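You operate a simulated robot arm through the tools that you are given. There is no shell and no other tool.

You run a simulated robot arm. Do the job below in one go: nothing can be reset, and whatever is moved stays where it is left.

JOB
Clear the green block off the rail and clamp the carriage at the width ticket's mark.
Fine: the block goes on the edge of the grey stand; leave the other rolls and controls as they are. Set down upright: green block.

The check looks at the end state, three seconds after you hand in, the way a careful person would. Anything else that was tipped, shoved, dropped, spilled or broken makes it a failure.

ROBOT AND FRAMES
A 6-joint arm with a two-finger gripper, fixed in place. Base frame: the origin is at the foot of the arm, x ahead of it, y to its left, z up. Lengths are in mm, angles in rad, forces in N, time in s.
Its first joint turns from -2.897 to 2.897 rad. Payload 3.43 kg.
The tool frame sits at the grasp point between the pads (the TCP): z along the fingers, y along the line on which they close. The tips reach 20 mm beyond it. Largest opening 190 mm; the body of the gripper starts 248 mm behind the TCP.
Orientation is that of the tool frame in the base frame, as [roll, pitch, yaw] about the fixed x, y, z axes, in that order (R = Rz(yaw) Ry(pitch) Rx(roll)). With the fingers straight down and closing along the base's y, the tool's x points along the base's -x, its y along +y and its z along -z.

CONTROLS
- The arm moves only by the tool play_rows. Its argument "moves" is a list of rows, each an object of numbers (a shift or turn left out is 0, a gripper value left out holds the last): "dx", "dy", "dz": the shift along the tool's x, y, z in units of 40 mm (1.0 is 40 mm); "ax", "ay", "az": the turn, a rotation vector about the tool's x, y, z in units of 6 degrees (1.0 is 6 degrees); "jaw": the opening in per cent of the stroke, from 0 (shut) to 100 (fully open). In form: [{"dx": .., "dy": .., "dz": .., "ax": .., "ay": .., "az": .., "jaw": ..}, ...]. A call has 1 to 20 rows; each row shifts and turns the commanded pose from where the row before left it, along the tool's axes as they then stand. A call with a number of a shift or a turn outside -1 to 1 is refused whole. Rows are played at 5 a second. More than 50 mm and 0.15 rad between two rows, or a gripper value outside its range, and nothing of the call is played. Where a pose cannot be reached the arm comes as near as it can. A force on the tool above 90 N (or 10 N above the force at the start of the call, whichever is more), or a blocked arm, ends the call early, and 0.2 s more pass. The fingers move at their own pace (about 45 mm/s each) and stop on an object; they squeeze with about 37 N. The grip force told is the motor's: it shows also when the fingers shut on nothing. Time passes only in rows, and 0.2 s behind the last, so rows that do not move let the fingers close. The reply holds the time, the measured pose of the TCP, the force on the tool along the base axes, the opening and the grip force, in the units named above and with some noise, with the torque about the TCP (base axes, N m) and any sound that the robot's microphone picked up.
- Cameras (640 x 400 px; columns grow to the right, rows downward): "scene" is fixed at [49.6, -499.6, 1519.1]; the picture's right is [0.96, 0.27, 0.00], its down [0.08, -0.28, -0.96] and it looks along [-0.26, 0.92, -0.29] (base axes); focal length 214 px, centre (320, 200). "wrist" rides on the gripper at [70, -8, -288] in the tool frame; the picture's right is [0.12, 0.99, 0.00], its down [-0.96, 0.11, -0.25] and it looks along [-0.25, 0.03, 0.97] (tool axes); focal length 261 px, centre (320, 200).
- snapshot(camera): a new picture of that camera. The clock stands still meanwhile.
- raise_lower(by): slides the trunk up (or, below 0, down) by that many mm; the arm rides with it, the base frame stays. It gives what a move gives, with no picture.
- point_at(camera, pixels): for up to 12 pixels [column, row] of the newest picture of that camera ("zoom" is the newest enlarged one), the place [x, y, z] in the base frame of the surface seen there, good to about 3 mm. The clock stands still meanwhile.
- enlarge(camera, box): a new picture of the part [left, top, right, bottom] of that camera's present view, enlarged. The clock stands still meanwhile.
- finish_job(): hands the job in; it is judged then, once.

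Unless the task says otherwise, let go and move clear before handing in.

The tools are called after ">>>" as a command line: name --argument value ..., lists and objects as JSON in quotes. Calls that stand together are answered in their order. play_rows: Moves the arm, as the interface text tells. Its arguments: {"type":"object","properties":{"moves":{"type":"array"}},"required":["moves"]} The other tools are called the same way: raise_lower (by) slides the trunk up or down; snapshot (camera) takes a picture; point_at (camera, pixels) gives the place of the surface under pixels of a picture; enlarge (camera, box) takes an enlarged picture of a part of a camera's view; finish_job () hands the job in.

At the start:

```text
t: 0.0
tcp_pos: [464.4, -548.9, 1149.6]
orientation: [3.142, 0.002, -3.139]
contact_force: [0.8, -0.3, -0.8]
torque: [-0.01, 0.01, 0.03]
gripper_width: 190.2
gripper_force: 0.1
trunk travel left (down, up): [-175.0, 65.0]
```

scene: 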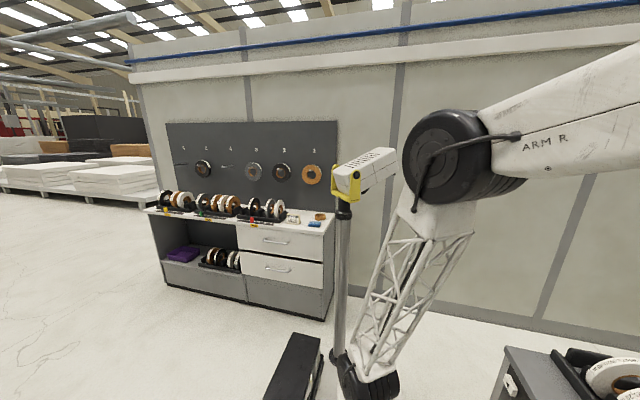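
wrist: 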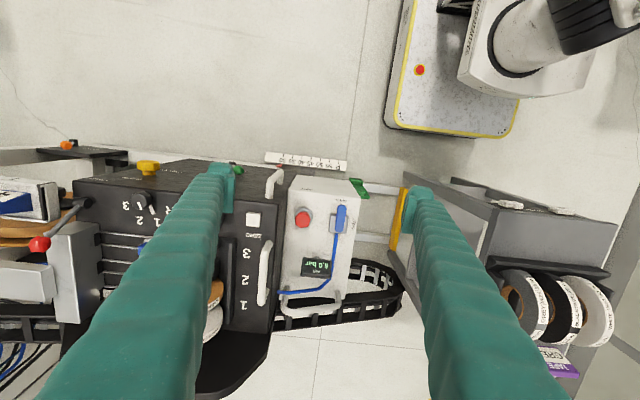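

The wrist view shows a machine with a white carriage (around 320,240), a scale at (305,160), green items at (237,170) and (360,188), and a grey stand at right. I'll enlarge the relevant parts before moving.

>>> enlarge --camera "wrist" --box '[220, 130, 420, 255]'

>>> enlarge --camera "wrist" --box '[0, 120, 320, 320]'

>>> enlarge --camera "wrist" --box '[320, 150, 640, 350]'

>>> enlarge --camera "scene" --box '[440, 300, 640, 400]'

```text
3.20 times, centred on (320, 192) of wrist
```

zoom: 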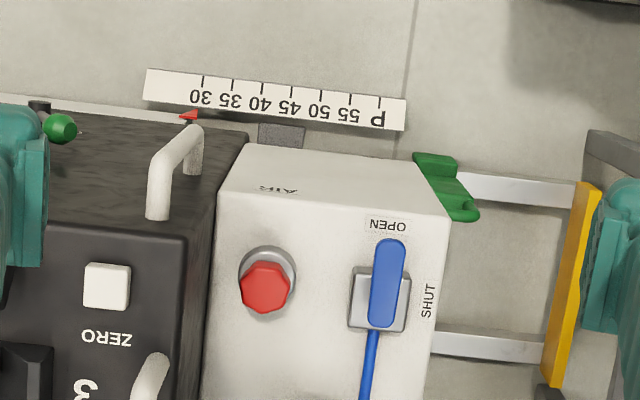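

```text
2.00 times, centred on (160, 220) of wrist
```

zoom: 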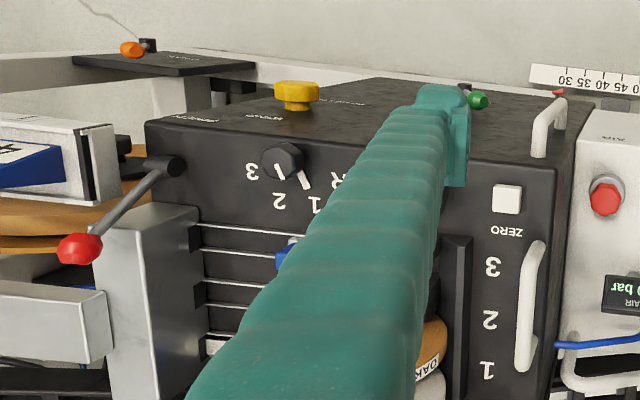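

```text
2.00 times, centred on (480, 250) of wrist
```

zoom: 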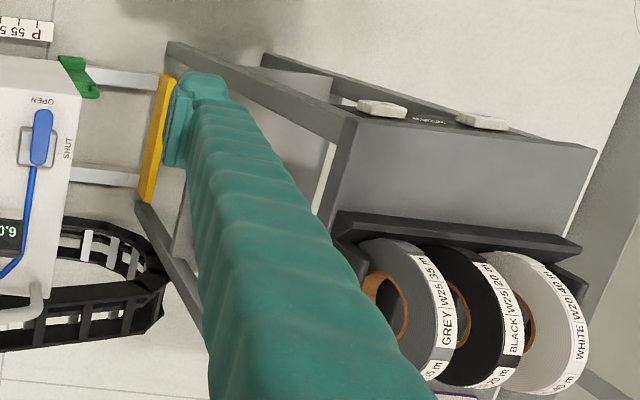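

```text
3.20 times, centred on (540, 350) of scene
```

zoom: 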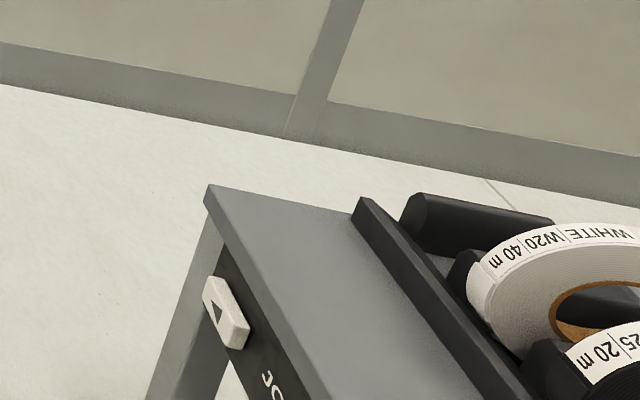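

The carriage carries the AIR valve and a scale with a red pointer near 30–35; the green block sits on the rail right of it, and the ticket isn't located yet. I'll measure key points now.

>>> snapshot --camera "wrist"

>>> point_at --camera "wrist" --pixels '[[355, 181], [366, 194], [238, 170], [280, 166], [330, 165], [303, 218], [341, 217], [404, 195], [410, 170], [273, 185], [20, 200], [264, 270]]'

>>> point_at --camera "wrist" --pixels '[[340, 240], [320, 185], [240, 190], [460, 190], [500, 205], [552, 212], [600, 225], [550, 240], [525, 265], [403, 240], [380, 192], [375, 238]]'

```text
taken
```

wrist: 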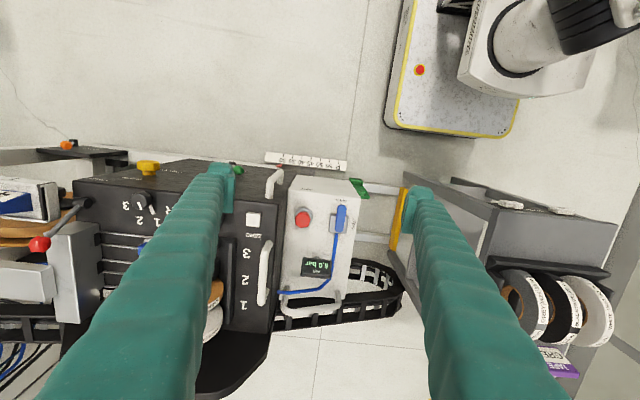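

```text
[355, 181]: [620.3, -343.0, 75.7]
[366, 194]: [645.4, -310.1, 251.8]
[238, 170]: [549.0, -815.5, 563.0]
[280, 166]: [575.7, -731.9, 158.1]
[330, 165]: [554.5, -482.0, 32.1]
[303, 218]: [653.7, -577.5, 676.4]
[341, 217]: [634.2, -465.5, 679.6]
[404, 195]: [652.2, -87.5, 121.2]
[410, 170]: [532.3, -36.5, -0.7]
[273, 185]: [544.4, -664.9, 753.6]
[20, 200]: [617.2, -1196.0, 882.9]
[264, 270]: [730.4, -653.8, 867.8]
```

```text
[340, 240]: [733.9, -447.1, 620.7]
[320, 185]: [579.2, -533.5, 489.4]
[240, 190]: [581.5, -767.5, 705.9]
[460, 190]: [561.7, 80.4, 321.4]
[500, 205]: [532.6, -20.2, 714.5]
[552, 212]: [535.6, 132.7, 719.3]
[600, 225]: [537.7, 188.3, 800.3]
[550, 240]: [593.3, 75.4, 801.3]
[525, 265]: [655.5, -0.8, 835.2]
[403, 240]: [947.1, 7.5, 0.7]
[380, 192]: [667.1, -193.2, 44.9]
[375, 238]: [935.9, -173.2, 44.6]
```

The depth readings are mixed near edges, so I'll use zoomed views to measure the scale, block and clamp accurately.

>>> enlarge --camera "wrist" --box '[220, 130, 420, 255]'

>>> point_at --camera "zoom" --pixels '[[430, 165], [450, 195], [465, 212], [500, 190], [490, 345], [570, 280], [280, 135], [250, 110], [370, 120], [180, 125], [60, 127], [340, 180]]'

>>> enlarge --camera "wrist" --box '[330, 170, 410, 220]'

>>> enlarge --camera "wrist" --box '[225, 145, 305, 195]'

```text
3.20 times, centred on (320, 192) of wrist
```

zoom: 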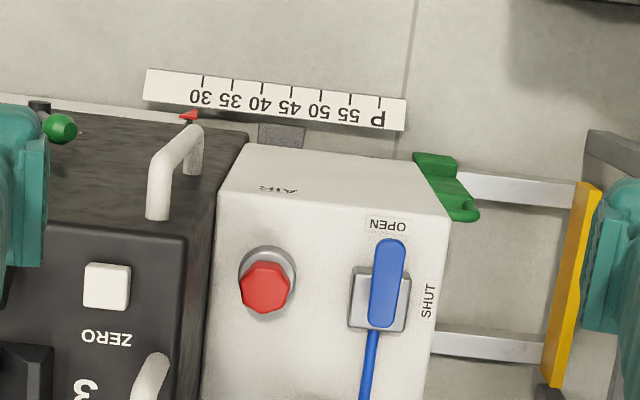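

```text
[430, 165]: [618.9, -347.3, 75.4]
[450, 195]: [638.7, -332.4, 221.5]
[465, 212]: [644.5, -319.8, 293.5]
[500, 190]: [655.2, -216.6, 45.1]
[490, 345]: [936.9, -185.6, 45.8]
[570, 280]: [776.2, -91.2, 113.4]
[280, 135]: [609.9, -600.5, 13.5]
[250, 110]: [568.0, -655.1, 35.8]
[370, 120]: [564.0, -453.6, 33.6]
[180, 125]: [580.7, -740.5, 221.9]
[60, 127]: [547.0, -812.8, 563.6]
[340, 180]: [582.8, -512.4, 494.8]
```

```text
8.00 times, centred on (370, 195) of wrist
```

zoom: 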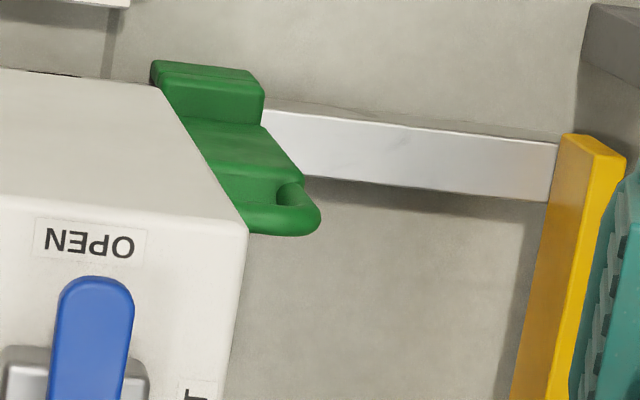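

```text
8.00 times, centred on (265, 170) of wrist
```

zoom: 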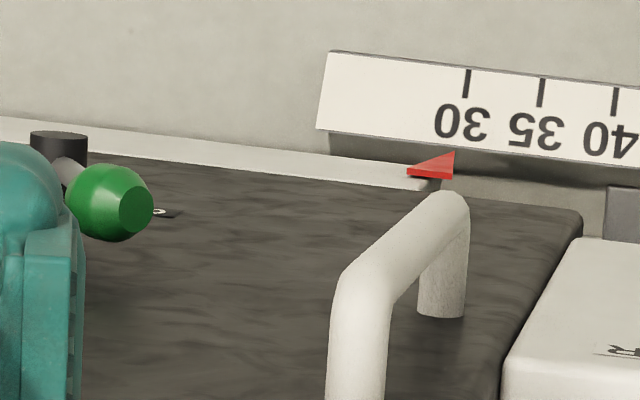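

The block (z≈45–295, at about x 640, y −330) stands on the front floor rail right of the carriage, and the scale lies low with the red pointer near 30. I'll tilt the tool toward −y to find the ticket and the clamp.

>>> play_rows --moves '[{"ax": 1}, {"ax": 1}, {"ax": 1}, {"ax": 1}, {"ax": 1}]'

>>> snapshot --camera "wrist"

>>> snapshot --camera "scene"

```text
t: 1.2
tcp_pos: [465.6, -550.2, 1149.1]
orientation: [-2.617, 0.001, -3.139]
contact_force: [-0.2, -0.1, -1.7]
torque: [0.08, 0.0, -0.01]
gripper_width: 190.1
gripper_force: 0.0
trunk travel left (down, up): [-175.0, 65.0]
```

```text
taken
```

wrist: 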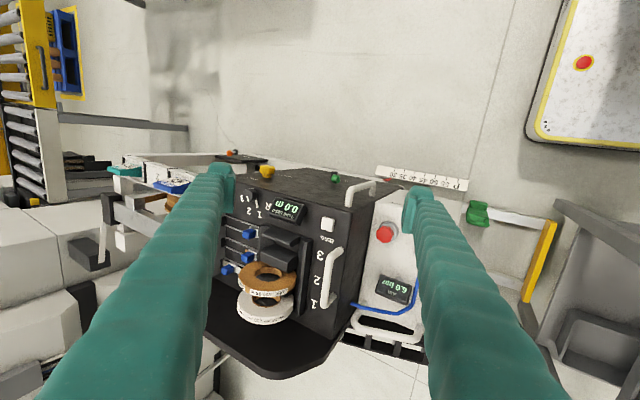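

```text
taken
```

scene: 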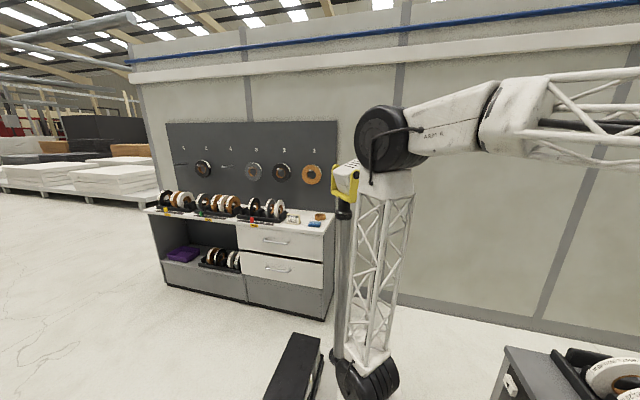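

The machine, its counter (290,207) and other tables at left are now visible; I'll zoom in to look for the ticket.

>>> enlarge --camera "wrist" --box '[80, 130, 240, 230]'

>>> enlarge --camera "wrist" --box '[220, 140, 420, 265]'

>>> enlarge --camera "wrist" --box '[200, 240, 420, 378]'

>>> enlarge --camera "wrist" --box '[360, 150, 640, 325]'

>>> enlarge --camera "scene" --box '[140, 120, 400, 282]'

```text
4.00 times, centred on (160, 180) of wrist
```

zoom: 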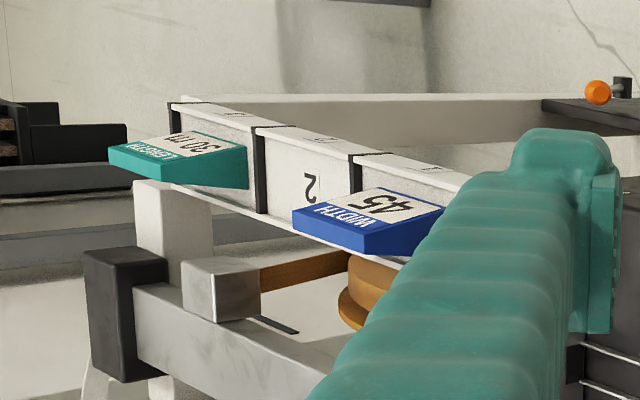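

```text
3.20 times, centred on (320, 202) of wrist
```

zoom: 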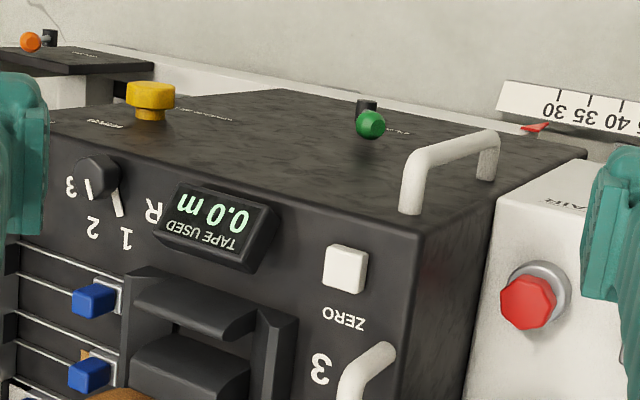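

```text
2.90 times, centred on (310, 309) of wrist
```

zoom: 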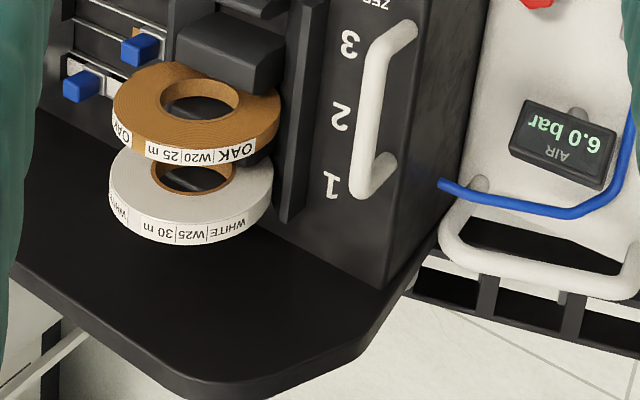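

```text
2.29 times, centred on (500, 238) of wrist
```

zoom: 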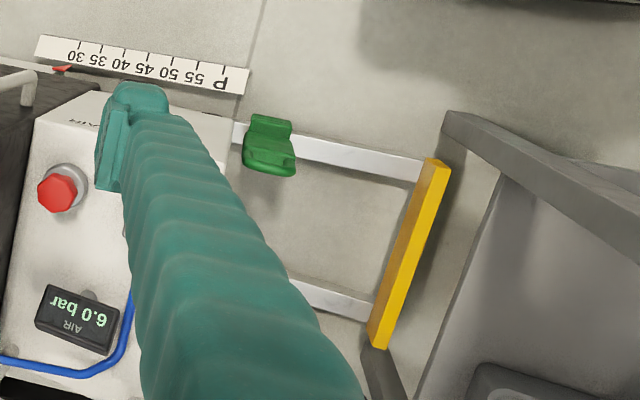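

```text
2.46 times, centred on (270, 201) of scene
```

zoom: 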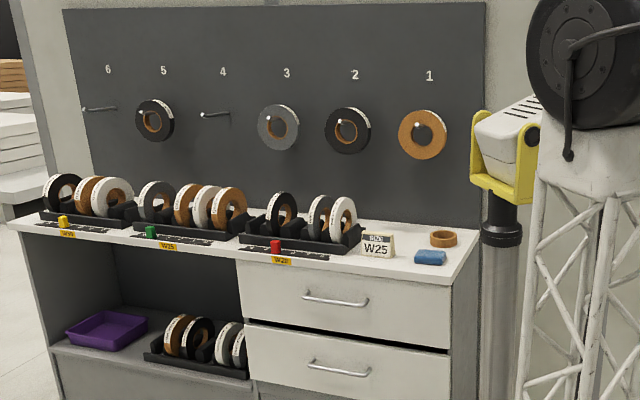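

The WIDTH ticket on the blue wedge reads 45. Next I'll read the labels on top of the machine to identify the clamp.

>>> enlarge --camera "wrist" --box '[150, 172, 206, 207]'

>>> enlarge --camera "wrist" --box '[310, 160, 374, 200]'

>>> enlarge --camera "wrist" --box '[216, 145, 296, 195]'

>>> enlarge --camera "wrist" --box '[450, 190, 510, 228]'

>>> point_at --camera "wrist" --pixels '[[335, 177], [334, 170], [266, 170], [233, 152], [386, 234], [375, 185], [478, 205], [480, 215], [355, 190], [300, 183], [178, 188], [395, 177]]'

```text
11.43 times, centred on (178, 190) of wrist
```

zoom: 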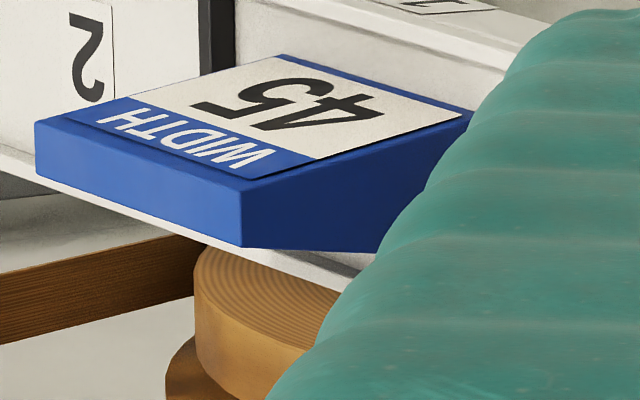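

```text
10.00 times, centred on (342, 180) of wrist
```

zoom: 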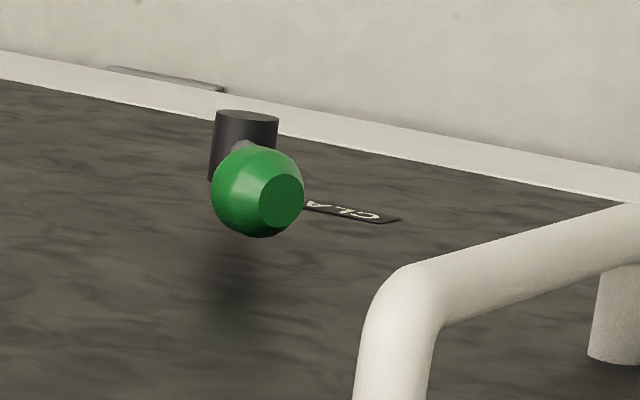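

```text
8.00 times, centred on (256, 170) of wrist
```

zoom: 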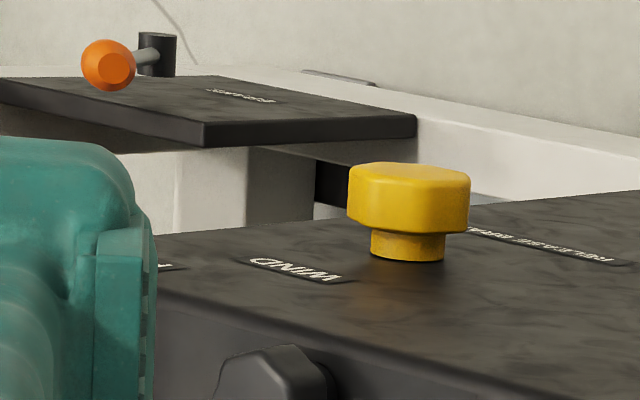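

```text
10.53 times, centred on (480, 209) of wrist
```

zoom: 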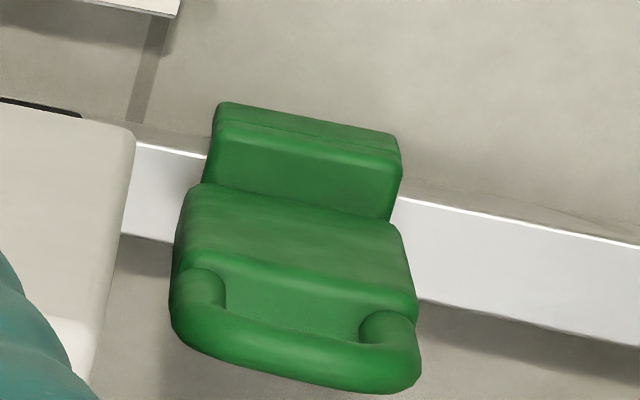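

```text
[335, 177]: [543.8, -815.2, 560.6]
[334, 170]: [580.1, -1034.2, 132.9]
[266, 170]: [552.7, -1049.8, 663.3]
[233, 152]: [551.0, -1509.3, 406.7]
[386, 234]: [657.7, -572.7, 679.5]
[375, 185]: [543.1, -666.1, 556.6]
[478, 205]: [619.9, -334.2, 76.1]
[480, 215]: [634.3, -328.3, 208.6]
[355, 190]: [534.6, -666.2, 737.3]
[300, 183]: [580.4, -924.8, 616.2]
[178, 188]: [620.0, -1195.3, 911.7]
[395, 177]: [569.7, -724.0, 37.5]
```

Labels: the green knob (335,177) is next to "CLA(MP)" on the machine's robot-facing side, and the ticket clearly says WIDTH 45. I'll level the tool, go above the block and turn it 90° so the fingers close along x with the camera on the +y side.

>>> play_rows --moves '[{"ax": -1}, {"ax": -1}, {"ax": -1}, {"ax": -1}, {"ax": -1}, {"dy": 1, "dx": -0.4}, {"dy": 1, "dx": -0.4}, {"dy": 1, "dx": -0.4}, {"dy": 1, "dx": -0.4}, {"dy": 1, "dx": -0.4}, {"dy": 1, "dx": -0.4}, {"dy": 1, "dx": -0.4}]'

>>> play_rows --moves '[{"az": 1}, {"az": 1}, {"az": 1}, {"az": 1}, {"az": 1}, {"az": 1}, {"az": 1}, {"az": 1}, {"az": 1}, {"az": 1}, {"az": 1}, {"az": 1}, {"az": 1}, {"az": 1}, {"az": 1}]'

>>> snapshot --camera "wrist"

>>> snapshot --camera "scene"

```text
t: 3.8
tcp_pos: [580.1, -269.1, 1147.4]
orientation: [-3.141, 0.001, -3.141]
contact_force: [0.9, -0.3, 0.5]
torque: [0.13, -0.04, 0.0]
gripper_width: 190.0
gripper_force: 0.1
trunk travel left (down, up): [-175.0, 65.0]
```

```text
t: 7.0
tcp_pos: [577.6, -269.3, 1148.9]
orientation: [3.141, 0.002, 1.572]
contact_force: [0.2, 0.4, -0.7]
torque: [0.02, -0.03, 0.01]
gripper_width: 190.2
gripper_force: 0.0
trunk travel left (down, up): [-175.0, 65.0]
```

```text
taken
```

wrist: 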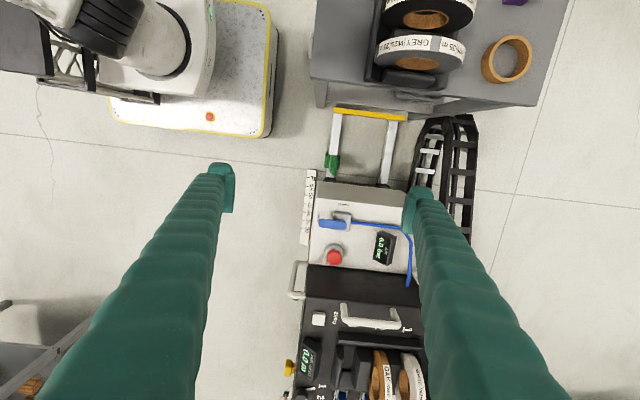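

```text
taken
```

scene: 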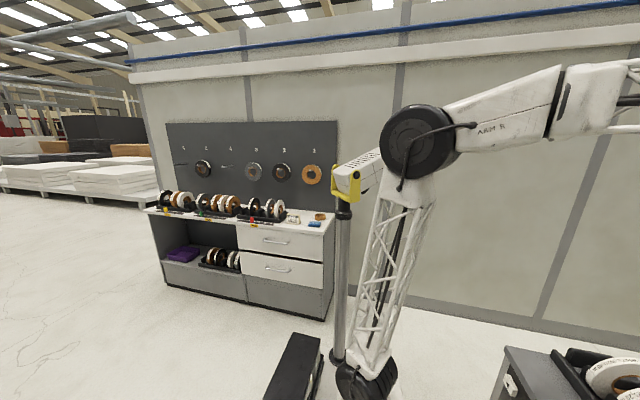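

Now the picture's up is +y: rails run from the carriage (y≈−400) to the yellow stop, with the green block at (332,163). I'll zoom and measure.

>>> enlarge --camera "wrist" --box '[280, 90, 440, 190]'

>>> point_at --camera "zoom" --pixels '[[210, 275], [205, 310], [225, 260], [222, 280], [210, 325], [240, 380], [240, 395], [215, 180], [430, 200], [360, 90], [140, 360], [330, 240]]'

>>> enlarge --camera "wrist" --box '[316, 140, 348, 190]'

>>> enlarge --camera "wrist" --box '[280, 160, 360, 310]'

>>> enlarge --camera "wrist" --box '[300, 0, 560, 162]'

>>> point_at --camera "zoom" --pixels '[[40, 200], [40, 100], [100, 230], [150, 225], [300, 240], [350, 250], [80, 150], [130, 60], [190, 120], [450, 200], [590, 200], [500, 150]]'

```text
4.00 times, centred on (360, 140) of wrist
```

zoom: 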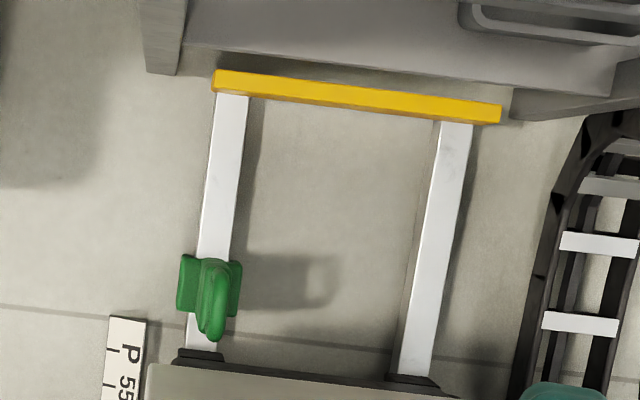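

```text
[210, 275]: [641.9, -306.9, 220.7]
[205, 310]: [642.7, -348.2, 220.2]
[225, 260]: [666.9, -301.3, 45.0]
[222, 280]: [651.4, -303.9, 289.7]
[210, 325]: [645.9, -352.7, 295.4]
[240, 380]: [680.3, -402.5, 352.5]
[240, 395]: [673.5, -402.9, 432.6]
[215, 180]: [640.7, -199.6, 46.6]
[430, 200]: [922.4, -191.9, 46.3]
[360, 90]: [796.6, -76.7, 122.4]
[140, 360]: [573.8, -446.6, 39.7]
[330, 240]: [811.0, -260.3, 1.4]
```

```text
8.00 times, centred on (332, 165) of wrist
```

zoom: 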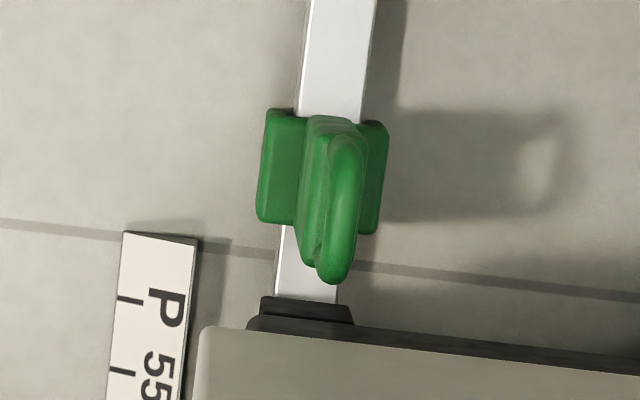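

```text
2.67 times, centred on (320, 235) of wrist
```

zoom: 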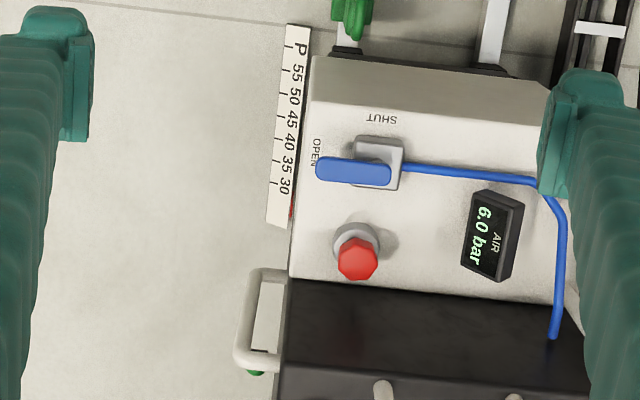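

```text
2.46 times, centred on (430, 81) of wrist
```

zoom: 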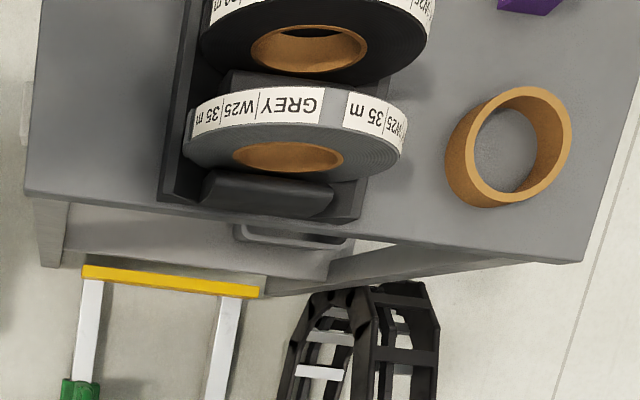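

```text
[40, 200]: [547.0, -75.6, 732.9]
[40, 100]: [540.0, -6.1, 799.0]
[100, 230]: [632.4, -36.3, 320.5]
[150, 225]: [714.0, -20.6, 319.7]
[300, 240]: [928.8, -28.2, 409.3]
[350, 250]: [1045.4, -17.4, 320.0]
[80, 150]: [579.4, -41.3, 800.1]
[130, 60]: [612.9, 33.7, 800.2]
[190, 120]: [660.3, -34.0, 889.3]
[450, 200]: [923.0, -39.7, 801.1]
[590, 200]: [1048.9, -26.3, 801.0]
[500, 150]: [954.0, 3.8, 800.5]
```

The block stands on the front rail: handle bar along y at x≈648, z≈295, and body top at z≈220. The stand top is at z=800 with a free strip at x≈545–640 (y≥−60). I'll go above the block and lower partway for a closer look.

>>> play_rows --moves '[{"dx": -0.75, "dy": 0.85, "jaw": 60}, {"dx": -0.7, "dy": 0.85}, {"dz": 1}, {"dz": 1}, {"dz": 1}, {"dz": 1}, {"dz": 1}, {"dz": 1}, {"dz": 1}, {"dz": 1}, {"dz": 1}, {"dz": 1}, {"dz": 1}]'

>>> snapshot --camera "wrist"

>>> snapshot --camera "scene"

```text
t: 9.8
tcp_pos: [644.3, -328.9, 707.5]
orientation: [3.139, -0.001, 1.572]
contact_force: [0.1, 0.7, 0.5]
torque: [-0.06, -0.09, -0.02]
gripper_width: 114.1
gripper_force: 0.0
trunk travel left (down, up): [-175.0, 65.0]
```

```text
taken
```

wrist: 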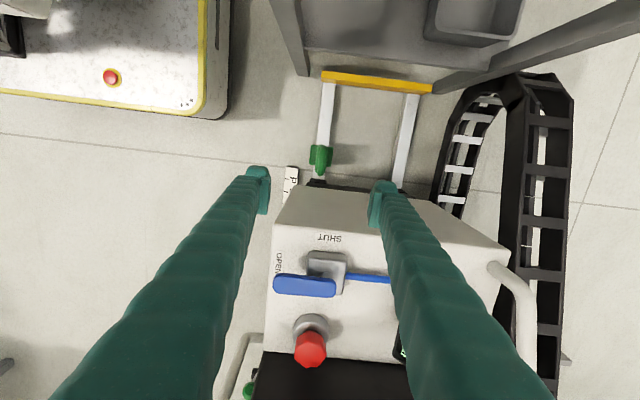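

```text
taken
```

scene: 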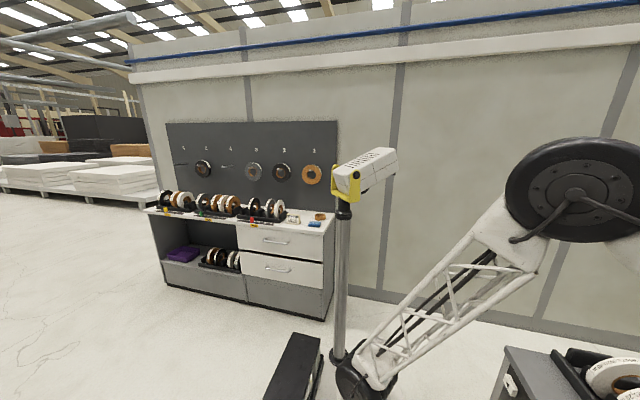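

The block is at (320,158), aligned between the fingers; zooming to get its geometry.

>>> enlarge --camera "wrist" --box '[296, 136, 344, 190]'

>>> point_at --camera "zoom" --pixels '[[240, 180], [270, 180], [300, 180], [330, 180], [360, 180], [310, 120], [320, 150], [320, 240], [325, 270], [330, 285], [300, 220], [350, 215]]'

```text
7.41 times, centred on (320, 163) of wrist
```

zoom: 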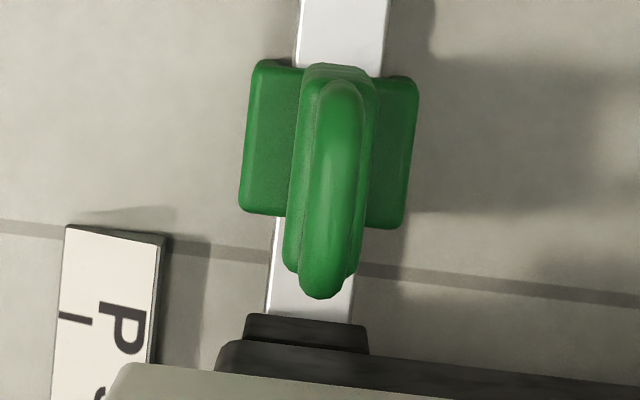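

```text
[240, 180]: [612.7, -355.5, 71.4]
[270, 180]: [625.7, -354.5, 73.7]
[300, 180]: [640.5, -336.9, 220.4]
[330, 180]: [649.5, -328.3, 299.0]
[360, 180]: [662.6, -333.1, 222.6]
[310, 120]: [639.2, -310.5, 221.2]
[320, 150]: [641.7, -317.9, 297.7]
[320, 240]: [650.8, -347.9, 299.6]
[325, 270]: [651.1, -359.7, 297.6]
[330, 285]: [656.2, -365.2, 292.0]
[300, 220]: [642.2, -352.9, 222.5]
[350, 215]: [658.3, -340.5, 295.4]
```

Handle centre is x≈650, y≈−333, bar top z≈300, upper body about x 635–668 with its top at z≈222. I'll descend in stages, gripping the upper body at TCP z≈205.

>>> play_rows --moves '[{"dy": 0.15, "dx": -0.1}, {"dz": 1}, {"dz": 1}, {"dz": 1}, {"dz": 1}, {"dz": 1}, {"dz": 1}, {"dz": 1}, {"dz": 1}]'

>>> snapshot --camera "wrist"

>>> snapshot --camera "scene"

```text
t: 11.8
tcp_pos: [652.1, -332.2, 390.9]
orientation: [3.139, -0.001, 1.571]
contact_force: [-0.8, 0.6, 0.2]
torque: [-0.03, -0.05, 0.05]
gripper_width: 114.1
gripper_force: 0.1
trunk travel left (down, up): [-175.0, 65.0]
```

```text
taken
```

wrist: 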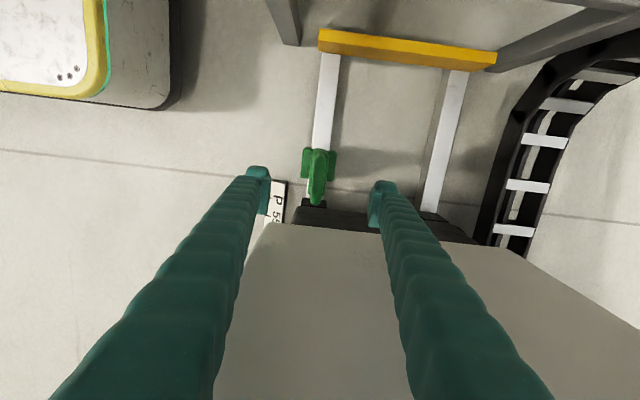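

```text
taken
```

scene: 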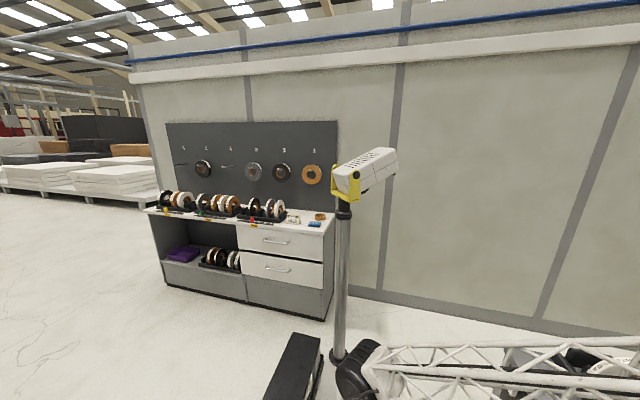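

The fingers straddle the block (318,175) with clear margins and no contact. I'll descend to z≈205 and look again before closing.

>>> play_rows --moves '[{"dz": 0.6}, {"dz": 0.6}, {"dz": 0.6}, {"dz": 0.6}, {"dz": 0.6}, {"dz": 0.6}, {"dz": 0.6}, {"dz": 0.45}]'

>>> snapshot --camera "wrist"

>>> enlarge --camera "wrist" --box '[230, 120, 410, 240]'

```text
t: 13.6
tcp_pos: [650.6, -332.2, 202.1]
orientation: [-3.141, -0.001, 1.57]
contact_force: [0.4, -0.4, 0.8]
torque: [0.04, 0.01, -0.01]
gripper_width: 114.0
gripper_force: 0.2
trunk travel left (down, up): [-175.0, 65.0]
```

```text
taken
```

wrist: 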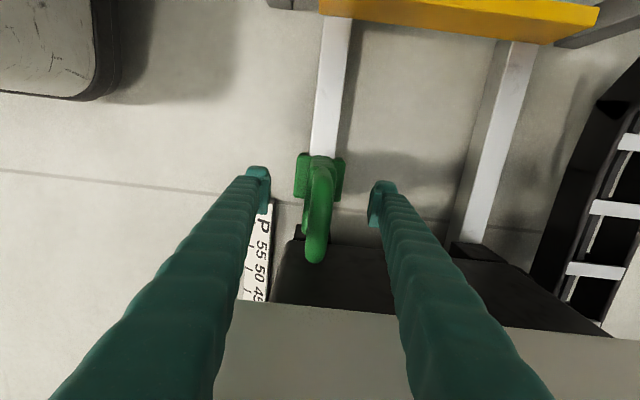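

```text
3.33 times, centred on (320, 180) of wrist
```

zoom: 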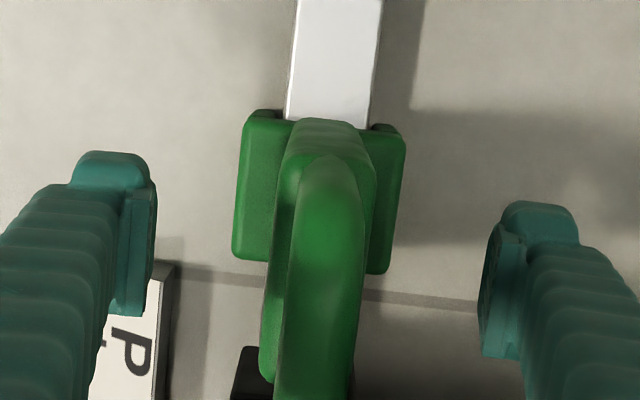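

The fingers are on both sides of the block at z≈202 without contact. I'll check that tip and block line up in y before closing.

>>> point_at --camera "zoom" --pixels '[[115, 160], [140, 250], [540, 210], [500, 300], [330, 130], [290, 170], [350, 160], [270, 370], [325, 380], [320, 200], [260, 130], [395, 265]]'

```text
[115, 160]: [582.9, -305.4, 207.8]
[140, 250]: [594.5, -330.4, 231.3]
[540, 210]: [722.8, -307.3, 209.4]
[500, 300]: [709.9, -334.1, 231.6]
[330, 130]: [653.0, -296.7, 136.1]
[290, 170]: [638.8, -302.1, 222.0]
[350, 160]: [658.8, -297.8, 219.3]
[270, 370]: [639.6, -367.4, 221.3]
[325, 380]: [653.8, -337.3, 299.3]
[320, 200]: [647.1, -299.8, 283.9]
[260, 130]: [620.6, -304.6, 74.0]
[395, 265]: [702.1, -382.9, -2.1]
```

The body spans y −367…−297, centred with the tool at x≈650. Closing the jaws.

>>> play_rows --moves '[{"jaw": 30}, {"jaw": 30}, {"jaw": 0}, {"jaw": 0}, {"jaw": 0}, {"jaw": 0}, {"jaw": 0}, {"jaw": 0}]'

```text
t: 15.4
tcp_pos: [650.0, -331.5, 202.2]
orientation: [-3.141, -0.001, 1.572]
contact_force: [-0.3, -0.2, -0.3]
torque: [0.02, 0.02, -0.04]
gripper_width: 31.0
gripper_force: 37.1
trunk travel left (down, up): [-175.0, 65.0]
```

The jaws stopped on the 31 mm body with 37 N. I'll lift gently first to check it's free of the rail.

>>> play_rows --moves '[{"dz": -0.25}, {"dz": -0.25}, {"dz": -0.5}, {"dz": -0.5}, {"dz": -0.5}]'

>>> snapshot --camera "wrist"

```text
t: 16.6
tcp_pos: [651.8, -330.5, 283.4]
orientation: [-3.142, 0.0, 1.572]
contact_force: [-0.3, 0.2, -2.2]
torque: [-0.01, 0.05, 0.01]
gripper_width: 30.9
gripper_force: 36.9
trunk travel left (down, up): [-175.0, 65.0]
```

```text
taken
```

wrist: 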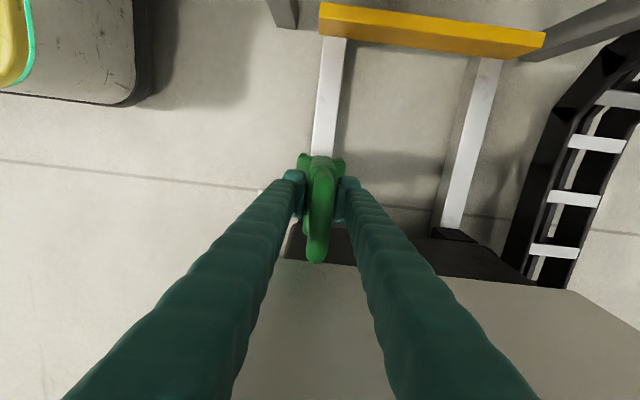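

The block is free and held (about 0.2 kg). I'll lift it straight up to above stand height.

>>> play_rows --moves '[{"dz": -1}, {"dz": -1}, {"dz": -1}, {"dz": -1}, {"dz": -1}, {"dz": -1}, {"dz": -1}, {"dz": -1}, {"dz": -1}, {"dz": -1}, {"dz": -1}, {"dz": -1}, {"dz": -1}, {"dz": -1}, {"dz": -1}, {"dz": -1}, {"dz": -1}, {"dz": -1}, {"dz": -1}, {"dz": -1}]'

>>> snapshot --camera "wrist"

>>> snapshot --camera "scene"

```text
t: 20.8
tcp_pos: [650.6, -329.3, 1083.3]
orientation: [3.142, 0.001, 1.571]
contact_force: [0.6, 0.4, -2.9]
torque: [0.05, 0.05, -0.01]
gripper_width: 31.0
gripper_force: 37.0
trunk travel left (down, up): [-175.0, 65.0]
```

```text
taken
```

wrist: 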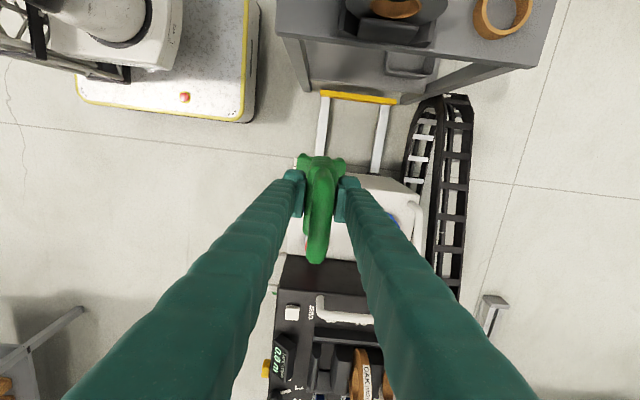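

```text
taken
```

scene: 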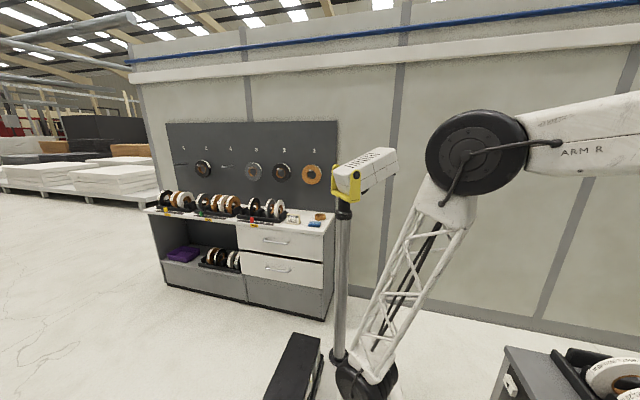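

The block is held upright in the gripper, and the stand's free strip shows in the scene at (530,370). I'll measure the strip's edges.

>>> enlarge --camera "scene" --box '[480, 310, 624, 400]'

>>> point_at --camera "zoom" --pixels '[[120, 168], [150, 250], [220, 380], [320, 220], [360, 290], [420, 380], [230, 200], [280, 300], [345, 200], [300, 205], [100, 300], [200, 250]]'

>>> enlarge --camera "wrist" --box '[260, 0, 560, 150]'

>>> point_at --camera "zoom" --pixels '[[45, 20], [45, 50], [50, 70], [80, 70], [120, 30], [160, 15], [180, 60], [250, 85], [200, 85], [120, 78], [30, 5], [450, 60]]'

```text
4.44 times, centred on (552, 355) of scene
```

zoom: 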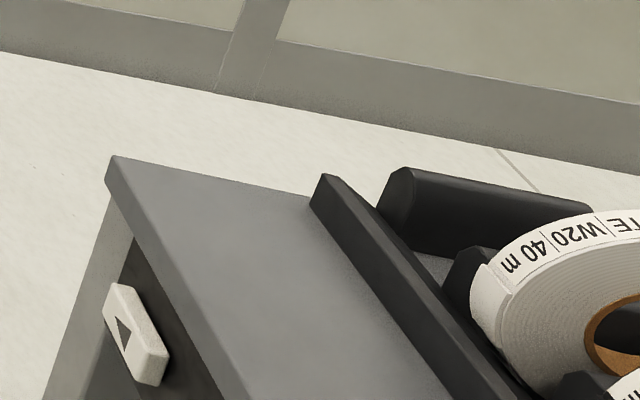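

```text
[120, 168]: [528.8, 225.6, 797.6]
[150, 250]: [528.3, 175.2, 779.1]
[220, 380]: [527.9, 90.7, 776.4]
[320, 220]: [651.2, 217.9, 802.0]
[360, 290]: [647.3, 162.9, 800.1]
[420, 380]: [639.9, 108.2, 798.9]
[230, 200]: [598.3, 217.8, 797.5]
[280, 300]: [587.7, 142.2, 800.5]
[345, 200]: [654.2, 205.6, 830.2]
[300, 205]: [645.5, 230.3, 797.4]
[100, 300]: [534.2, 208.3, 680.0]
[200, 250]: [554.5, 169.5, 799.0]
```

```text
2.13 times, centred on (410, 75) of wrist
```

zoom: 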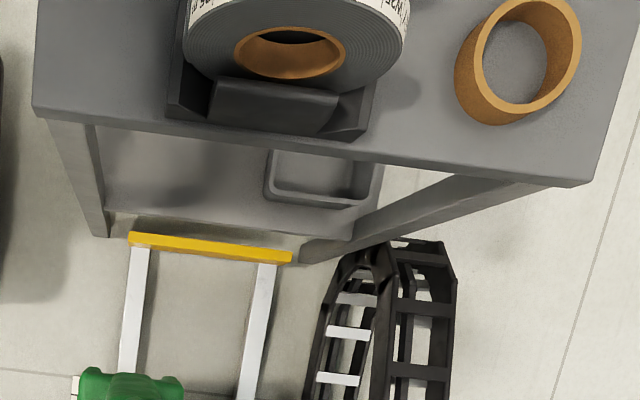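

```text
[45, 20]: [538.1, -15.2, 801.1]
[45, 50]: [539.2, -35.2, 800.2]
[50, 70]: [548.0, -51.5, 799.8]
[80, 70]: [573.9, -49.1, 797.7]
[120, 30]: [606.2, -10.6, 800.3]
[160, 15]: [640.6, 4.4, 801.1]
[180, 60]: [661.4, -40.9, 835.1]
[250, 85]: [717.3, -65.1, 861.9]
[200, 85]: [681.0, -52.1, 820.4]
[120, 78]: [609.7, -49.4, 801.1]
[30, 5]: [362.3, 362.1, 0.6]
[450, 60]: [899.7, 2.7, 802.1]
```

The free strip spans x 530–648, y −60…230 at z=800; the block's footprint is about ±39 mm. I'll carry it at height to (582, −5), shifting x first.

>>> play_rows --moves '[{"dy": -0.86}, {"dy": -0.86}, {"dx": 0.9}, {"dx": 0.9}, {"dx": 0.9}, {"dx": 0.9}, {"dx": 0.9}, {"dx": 0.9}, {"dx": 0.9}, {"dx": 0.9}, {"dx": 0.9}, {}]'

>>> snapshot --camera "wrist"

>>> snapshot --camera "scene"

```text
t: 23.4
tcp_pos: [582.6, -7.7, 1080.9]
orientation: [3.141, 0.001, 1.572]
contact_force: [0.4, 0.5, -2.6]
torque: [0.02, 0.0, 0.01]
gripper_width: 30.9
gripper_force: 37.0
trunk travel left (down, up): [-175.0, 65.0]
```

```text
taken
```

wrist: 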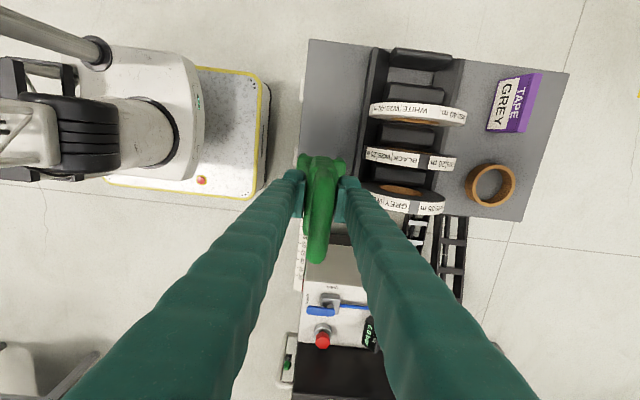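

```text
taken
```

scene: 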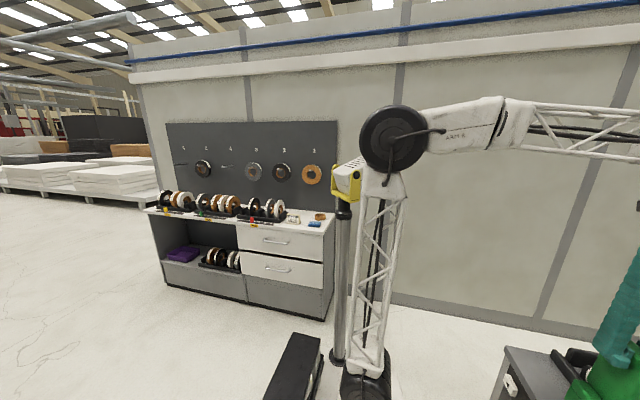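

The block hangs over the front corner strip; a zoom on the scene will check the clearance to the rack.

>>> enlarge --camera "scene" --box '[480, 240, 640, 400]'

>>> enlarge --camera "wrist" --box '[270, 130, 380, 200]'

>>> point_at --camera "zoom" --pixels '[[190, 165], [215, 130], [250, 150], [300, 150], [350, 150], [400, 160], [430, 180], [450, 200], [500, 150], [520, 200], [160, 200], [185, 140]]'

```text
2.50 times, centred on (560, 320) of scene
```

zoom: 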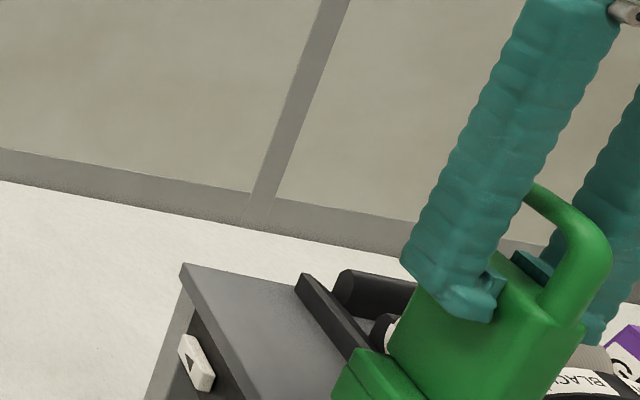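

```text
5.71 times, centred on (325, 165) of wrist
```

zoom: 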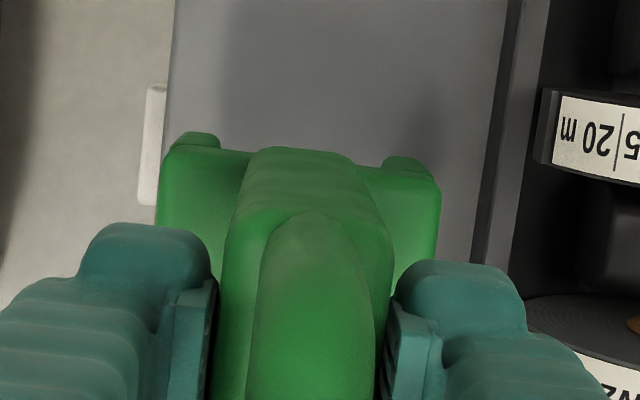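

```text
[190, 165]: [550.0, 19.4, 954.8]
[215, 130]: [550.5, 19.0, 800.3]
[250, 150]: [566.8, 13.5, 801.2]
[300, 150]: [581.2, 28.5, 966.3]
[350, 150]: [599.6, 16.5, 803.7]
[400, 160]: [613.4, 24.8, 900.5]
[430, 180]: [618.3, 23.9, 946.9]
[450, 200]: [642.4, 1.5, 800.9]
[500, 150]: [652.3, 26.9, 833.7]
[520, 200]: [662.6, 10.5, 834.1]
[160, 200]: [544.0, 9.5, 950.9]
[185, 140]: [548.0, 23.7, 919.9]
```

Footprint at x 544–620, y about −45…27: clear of rack and table edges. Lowering most of the way.

>>> play_rows --moves '[{"dz": 0.5}, {"dz": 0.5}, {"dz": 0.4}, {"dz": 0.2}, {}]'

>>> enlarge --camera "wrist" --box '[270, 130, 380, 200]'

>>> point_at --camera "zoom" --pixels '[[190, 140], [175, 150], [162, 180], [420, 165], [400, 157], [205, 135]]'

>>> enlarge --camera "scene" --box '[480, 240, 640, 400]'

```text
t: 24.6
tcp_pos: [581.0, -5.4, 1018.8]
orientation: [3.141, 0.0, 1.574]
contact_force: [0.4, -0.6, -2.5]
torque: [-0.01, 0.01, 0.05]
gripper_width: 31.0
gripper_force: 37.7
trunk travel left (down, up): [-175.0, 65.0]
```

```text
5.71 times, centred on (325, 165) of wrist
```

zoom: 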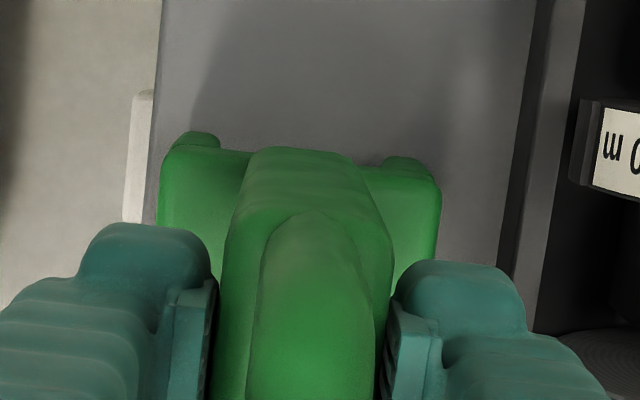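

```text
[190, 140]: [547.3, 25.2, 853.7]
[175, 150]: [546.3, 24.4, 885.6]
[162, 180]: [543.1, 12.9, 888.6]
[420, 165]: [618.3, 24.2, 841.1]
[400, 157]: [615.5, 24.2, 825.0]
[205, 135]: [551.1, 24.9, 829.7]
```

```text
2.50 times, centred on (560, 320) of scene
```

zoom: 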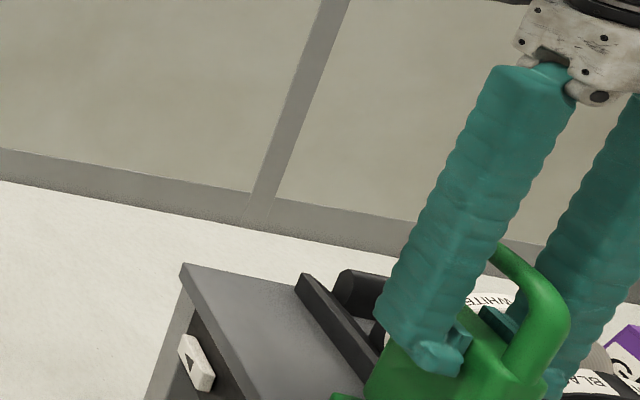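

The bottom is at or below z≈825, so contact should come near TCP z≈995–1000. Lowering in small steps while watching the force.

>>> play_rows --moves '[{"dz": 0.12}, {"dz": 0.12}, {}]'

>>> play_rows --moves '[{"dz": 0.08}, {}]'

>>> play_rows --moves '[{"dz": 0.08}, {}]'

```text
t: 25.4
tcp_pos: [580.3, -7.3, 1008.1]
orientation: [3.14, -0.001, 1.572]
contact_force: [-0.1, -0.4, -2.7]
torque: [-0.02, -0.02, 0.02]
gripper_width: 30.8
gripper_force: 37.9
trunk travel left (down, up): [-175.0, 65.0]
```

```text
t: 26.0
tcp_pos: [582.4, -7.2, 1005.5]
orientation: [3.141, 0.0, 1.572]
contact_force: [-0.4, 0.7, -2.6]
torque: [-0.02, -0.01, 0.02]
gripper_width: 31.3
gripper_force: 36.8
trunk travel left (down, up): [-175.0, 65.0]
```

```text
t: 26.6
tcp_pos: [581.9, -6.4, 1002.7]
orientation: [-3.141, 0.0, 1.573]
contact_force: [-0.8, 0.2, 2.5]
torque: [0.0, 0.03, 0.01]
gripper_width: 31.0
gripper_force: 37.1
trunk travel left (down, up): [-175.0, 65.0]
```

The force flipped to +2.5 N: the block rests on the stand. Opening the jaws modestly.

>>> play_rows --moves '[{"jaw": 20}, {"jaw": 26}, {"jaw": 34}, {}, {}]'

>>> snapshot --camera "wrist"

>>> enlarge --camera "scene" --box '[480, 240, 640, 400]'

```text
t: 27.8
tcp_pos: [582.8, -6.8, 1001.4]
orientation: [-3.141, 0.001, 1.572]
contact_force: [-0.5, -1.5, -0.8]
torque: [0.03, -0.02, 0.02]
gripper_width: 64.4
gripper_force: 0.0
trunk travel left (down, up): [-175.0, 65.0]
```

```text
taken
```

wrist: 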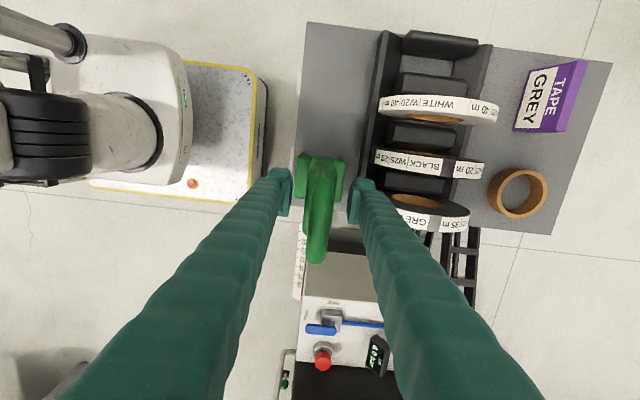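

```text
2.50 times, centred on (560, 320) of scene
```

zoom: 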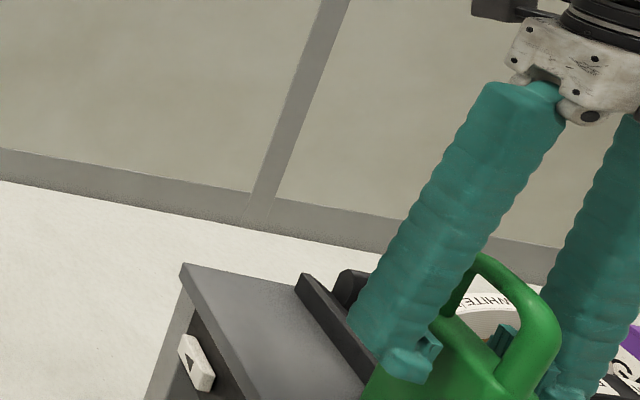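

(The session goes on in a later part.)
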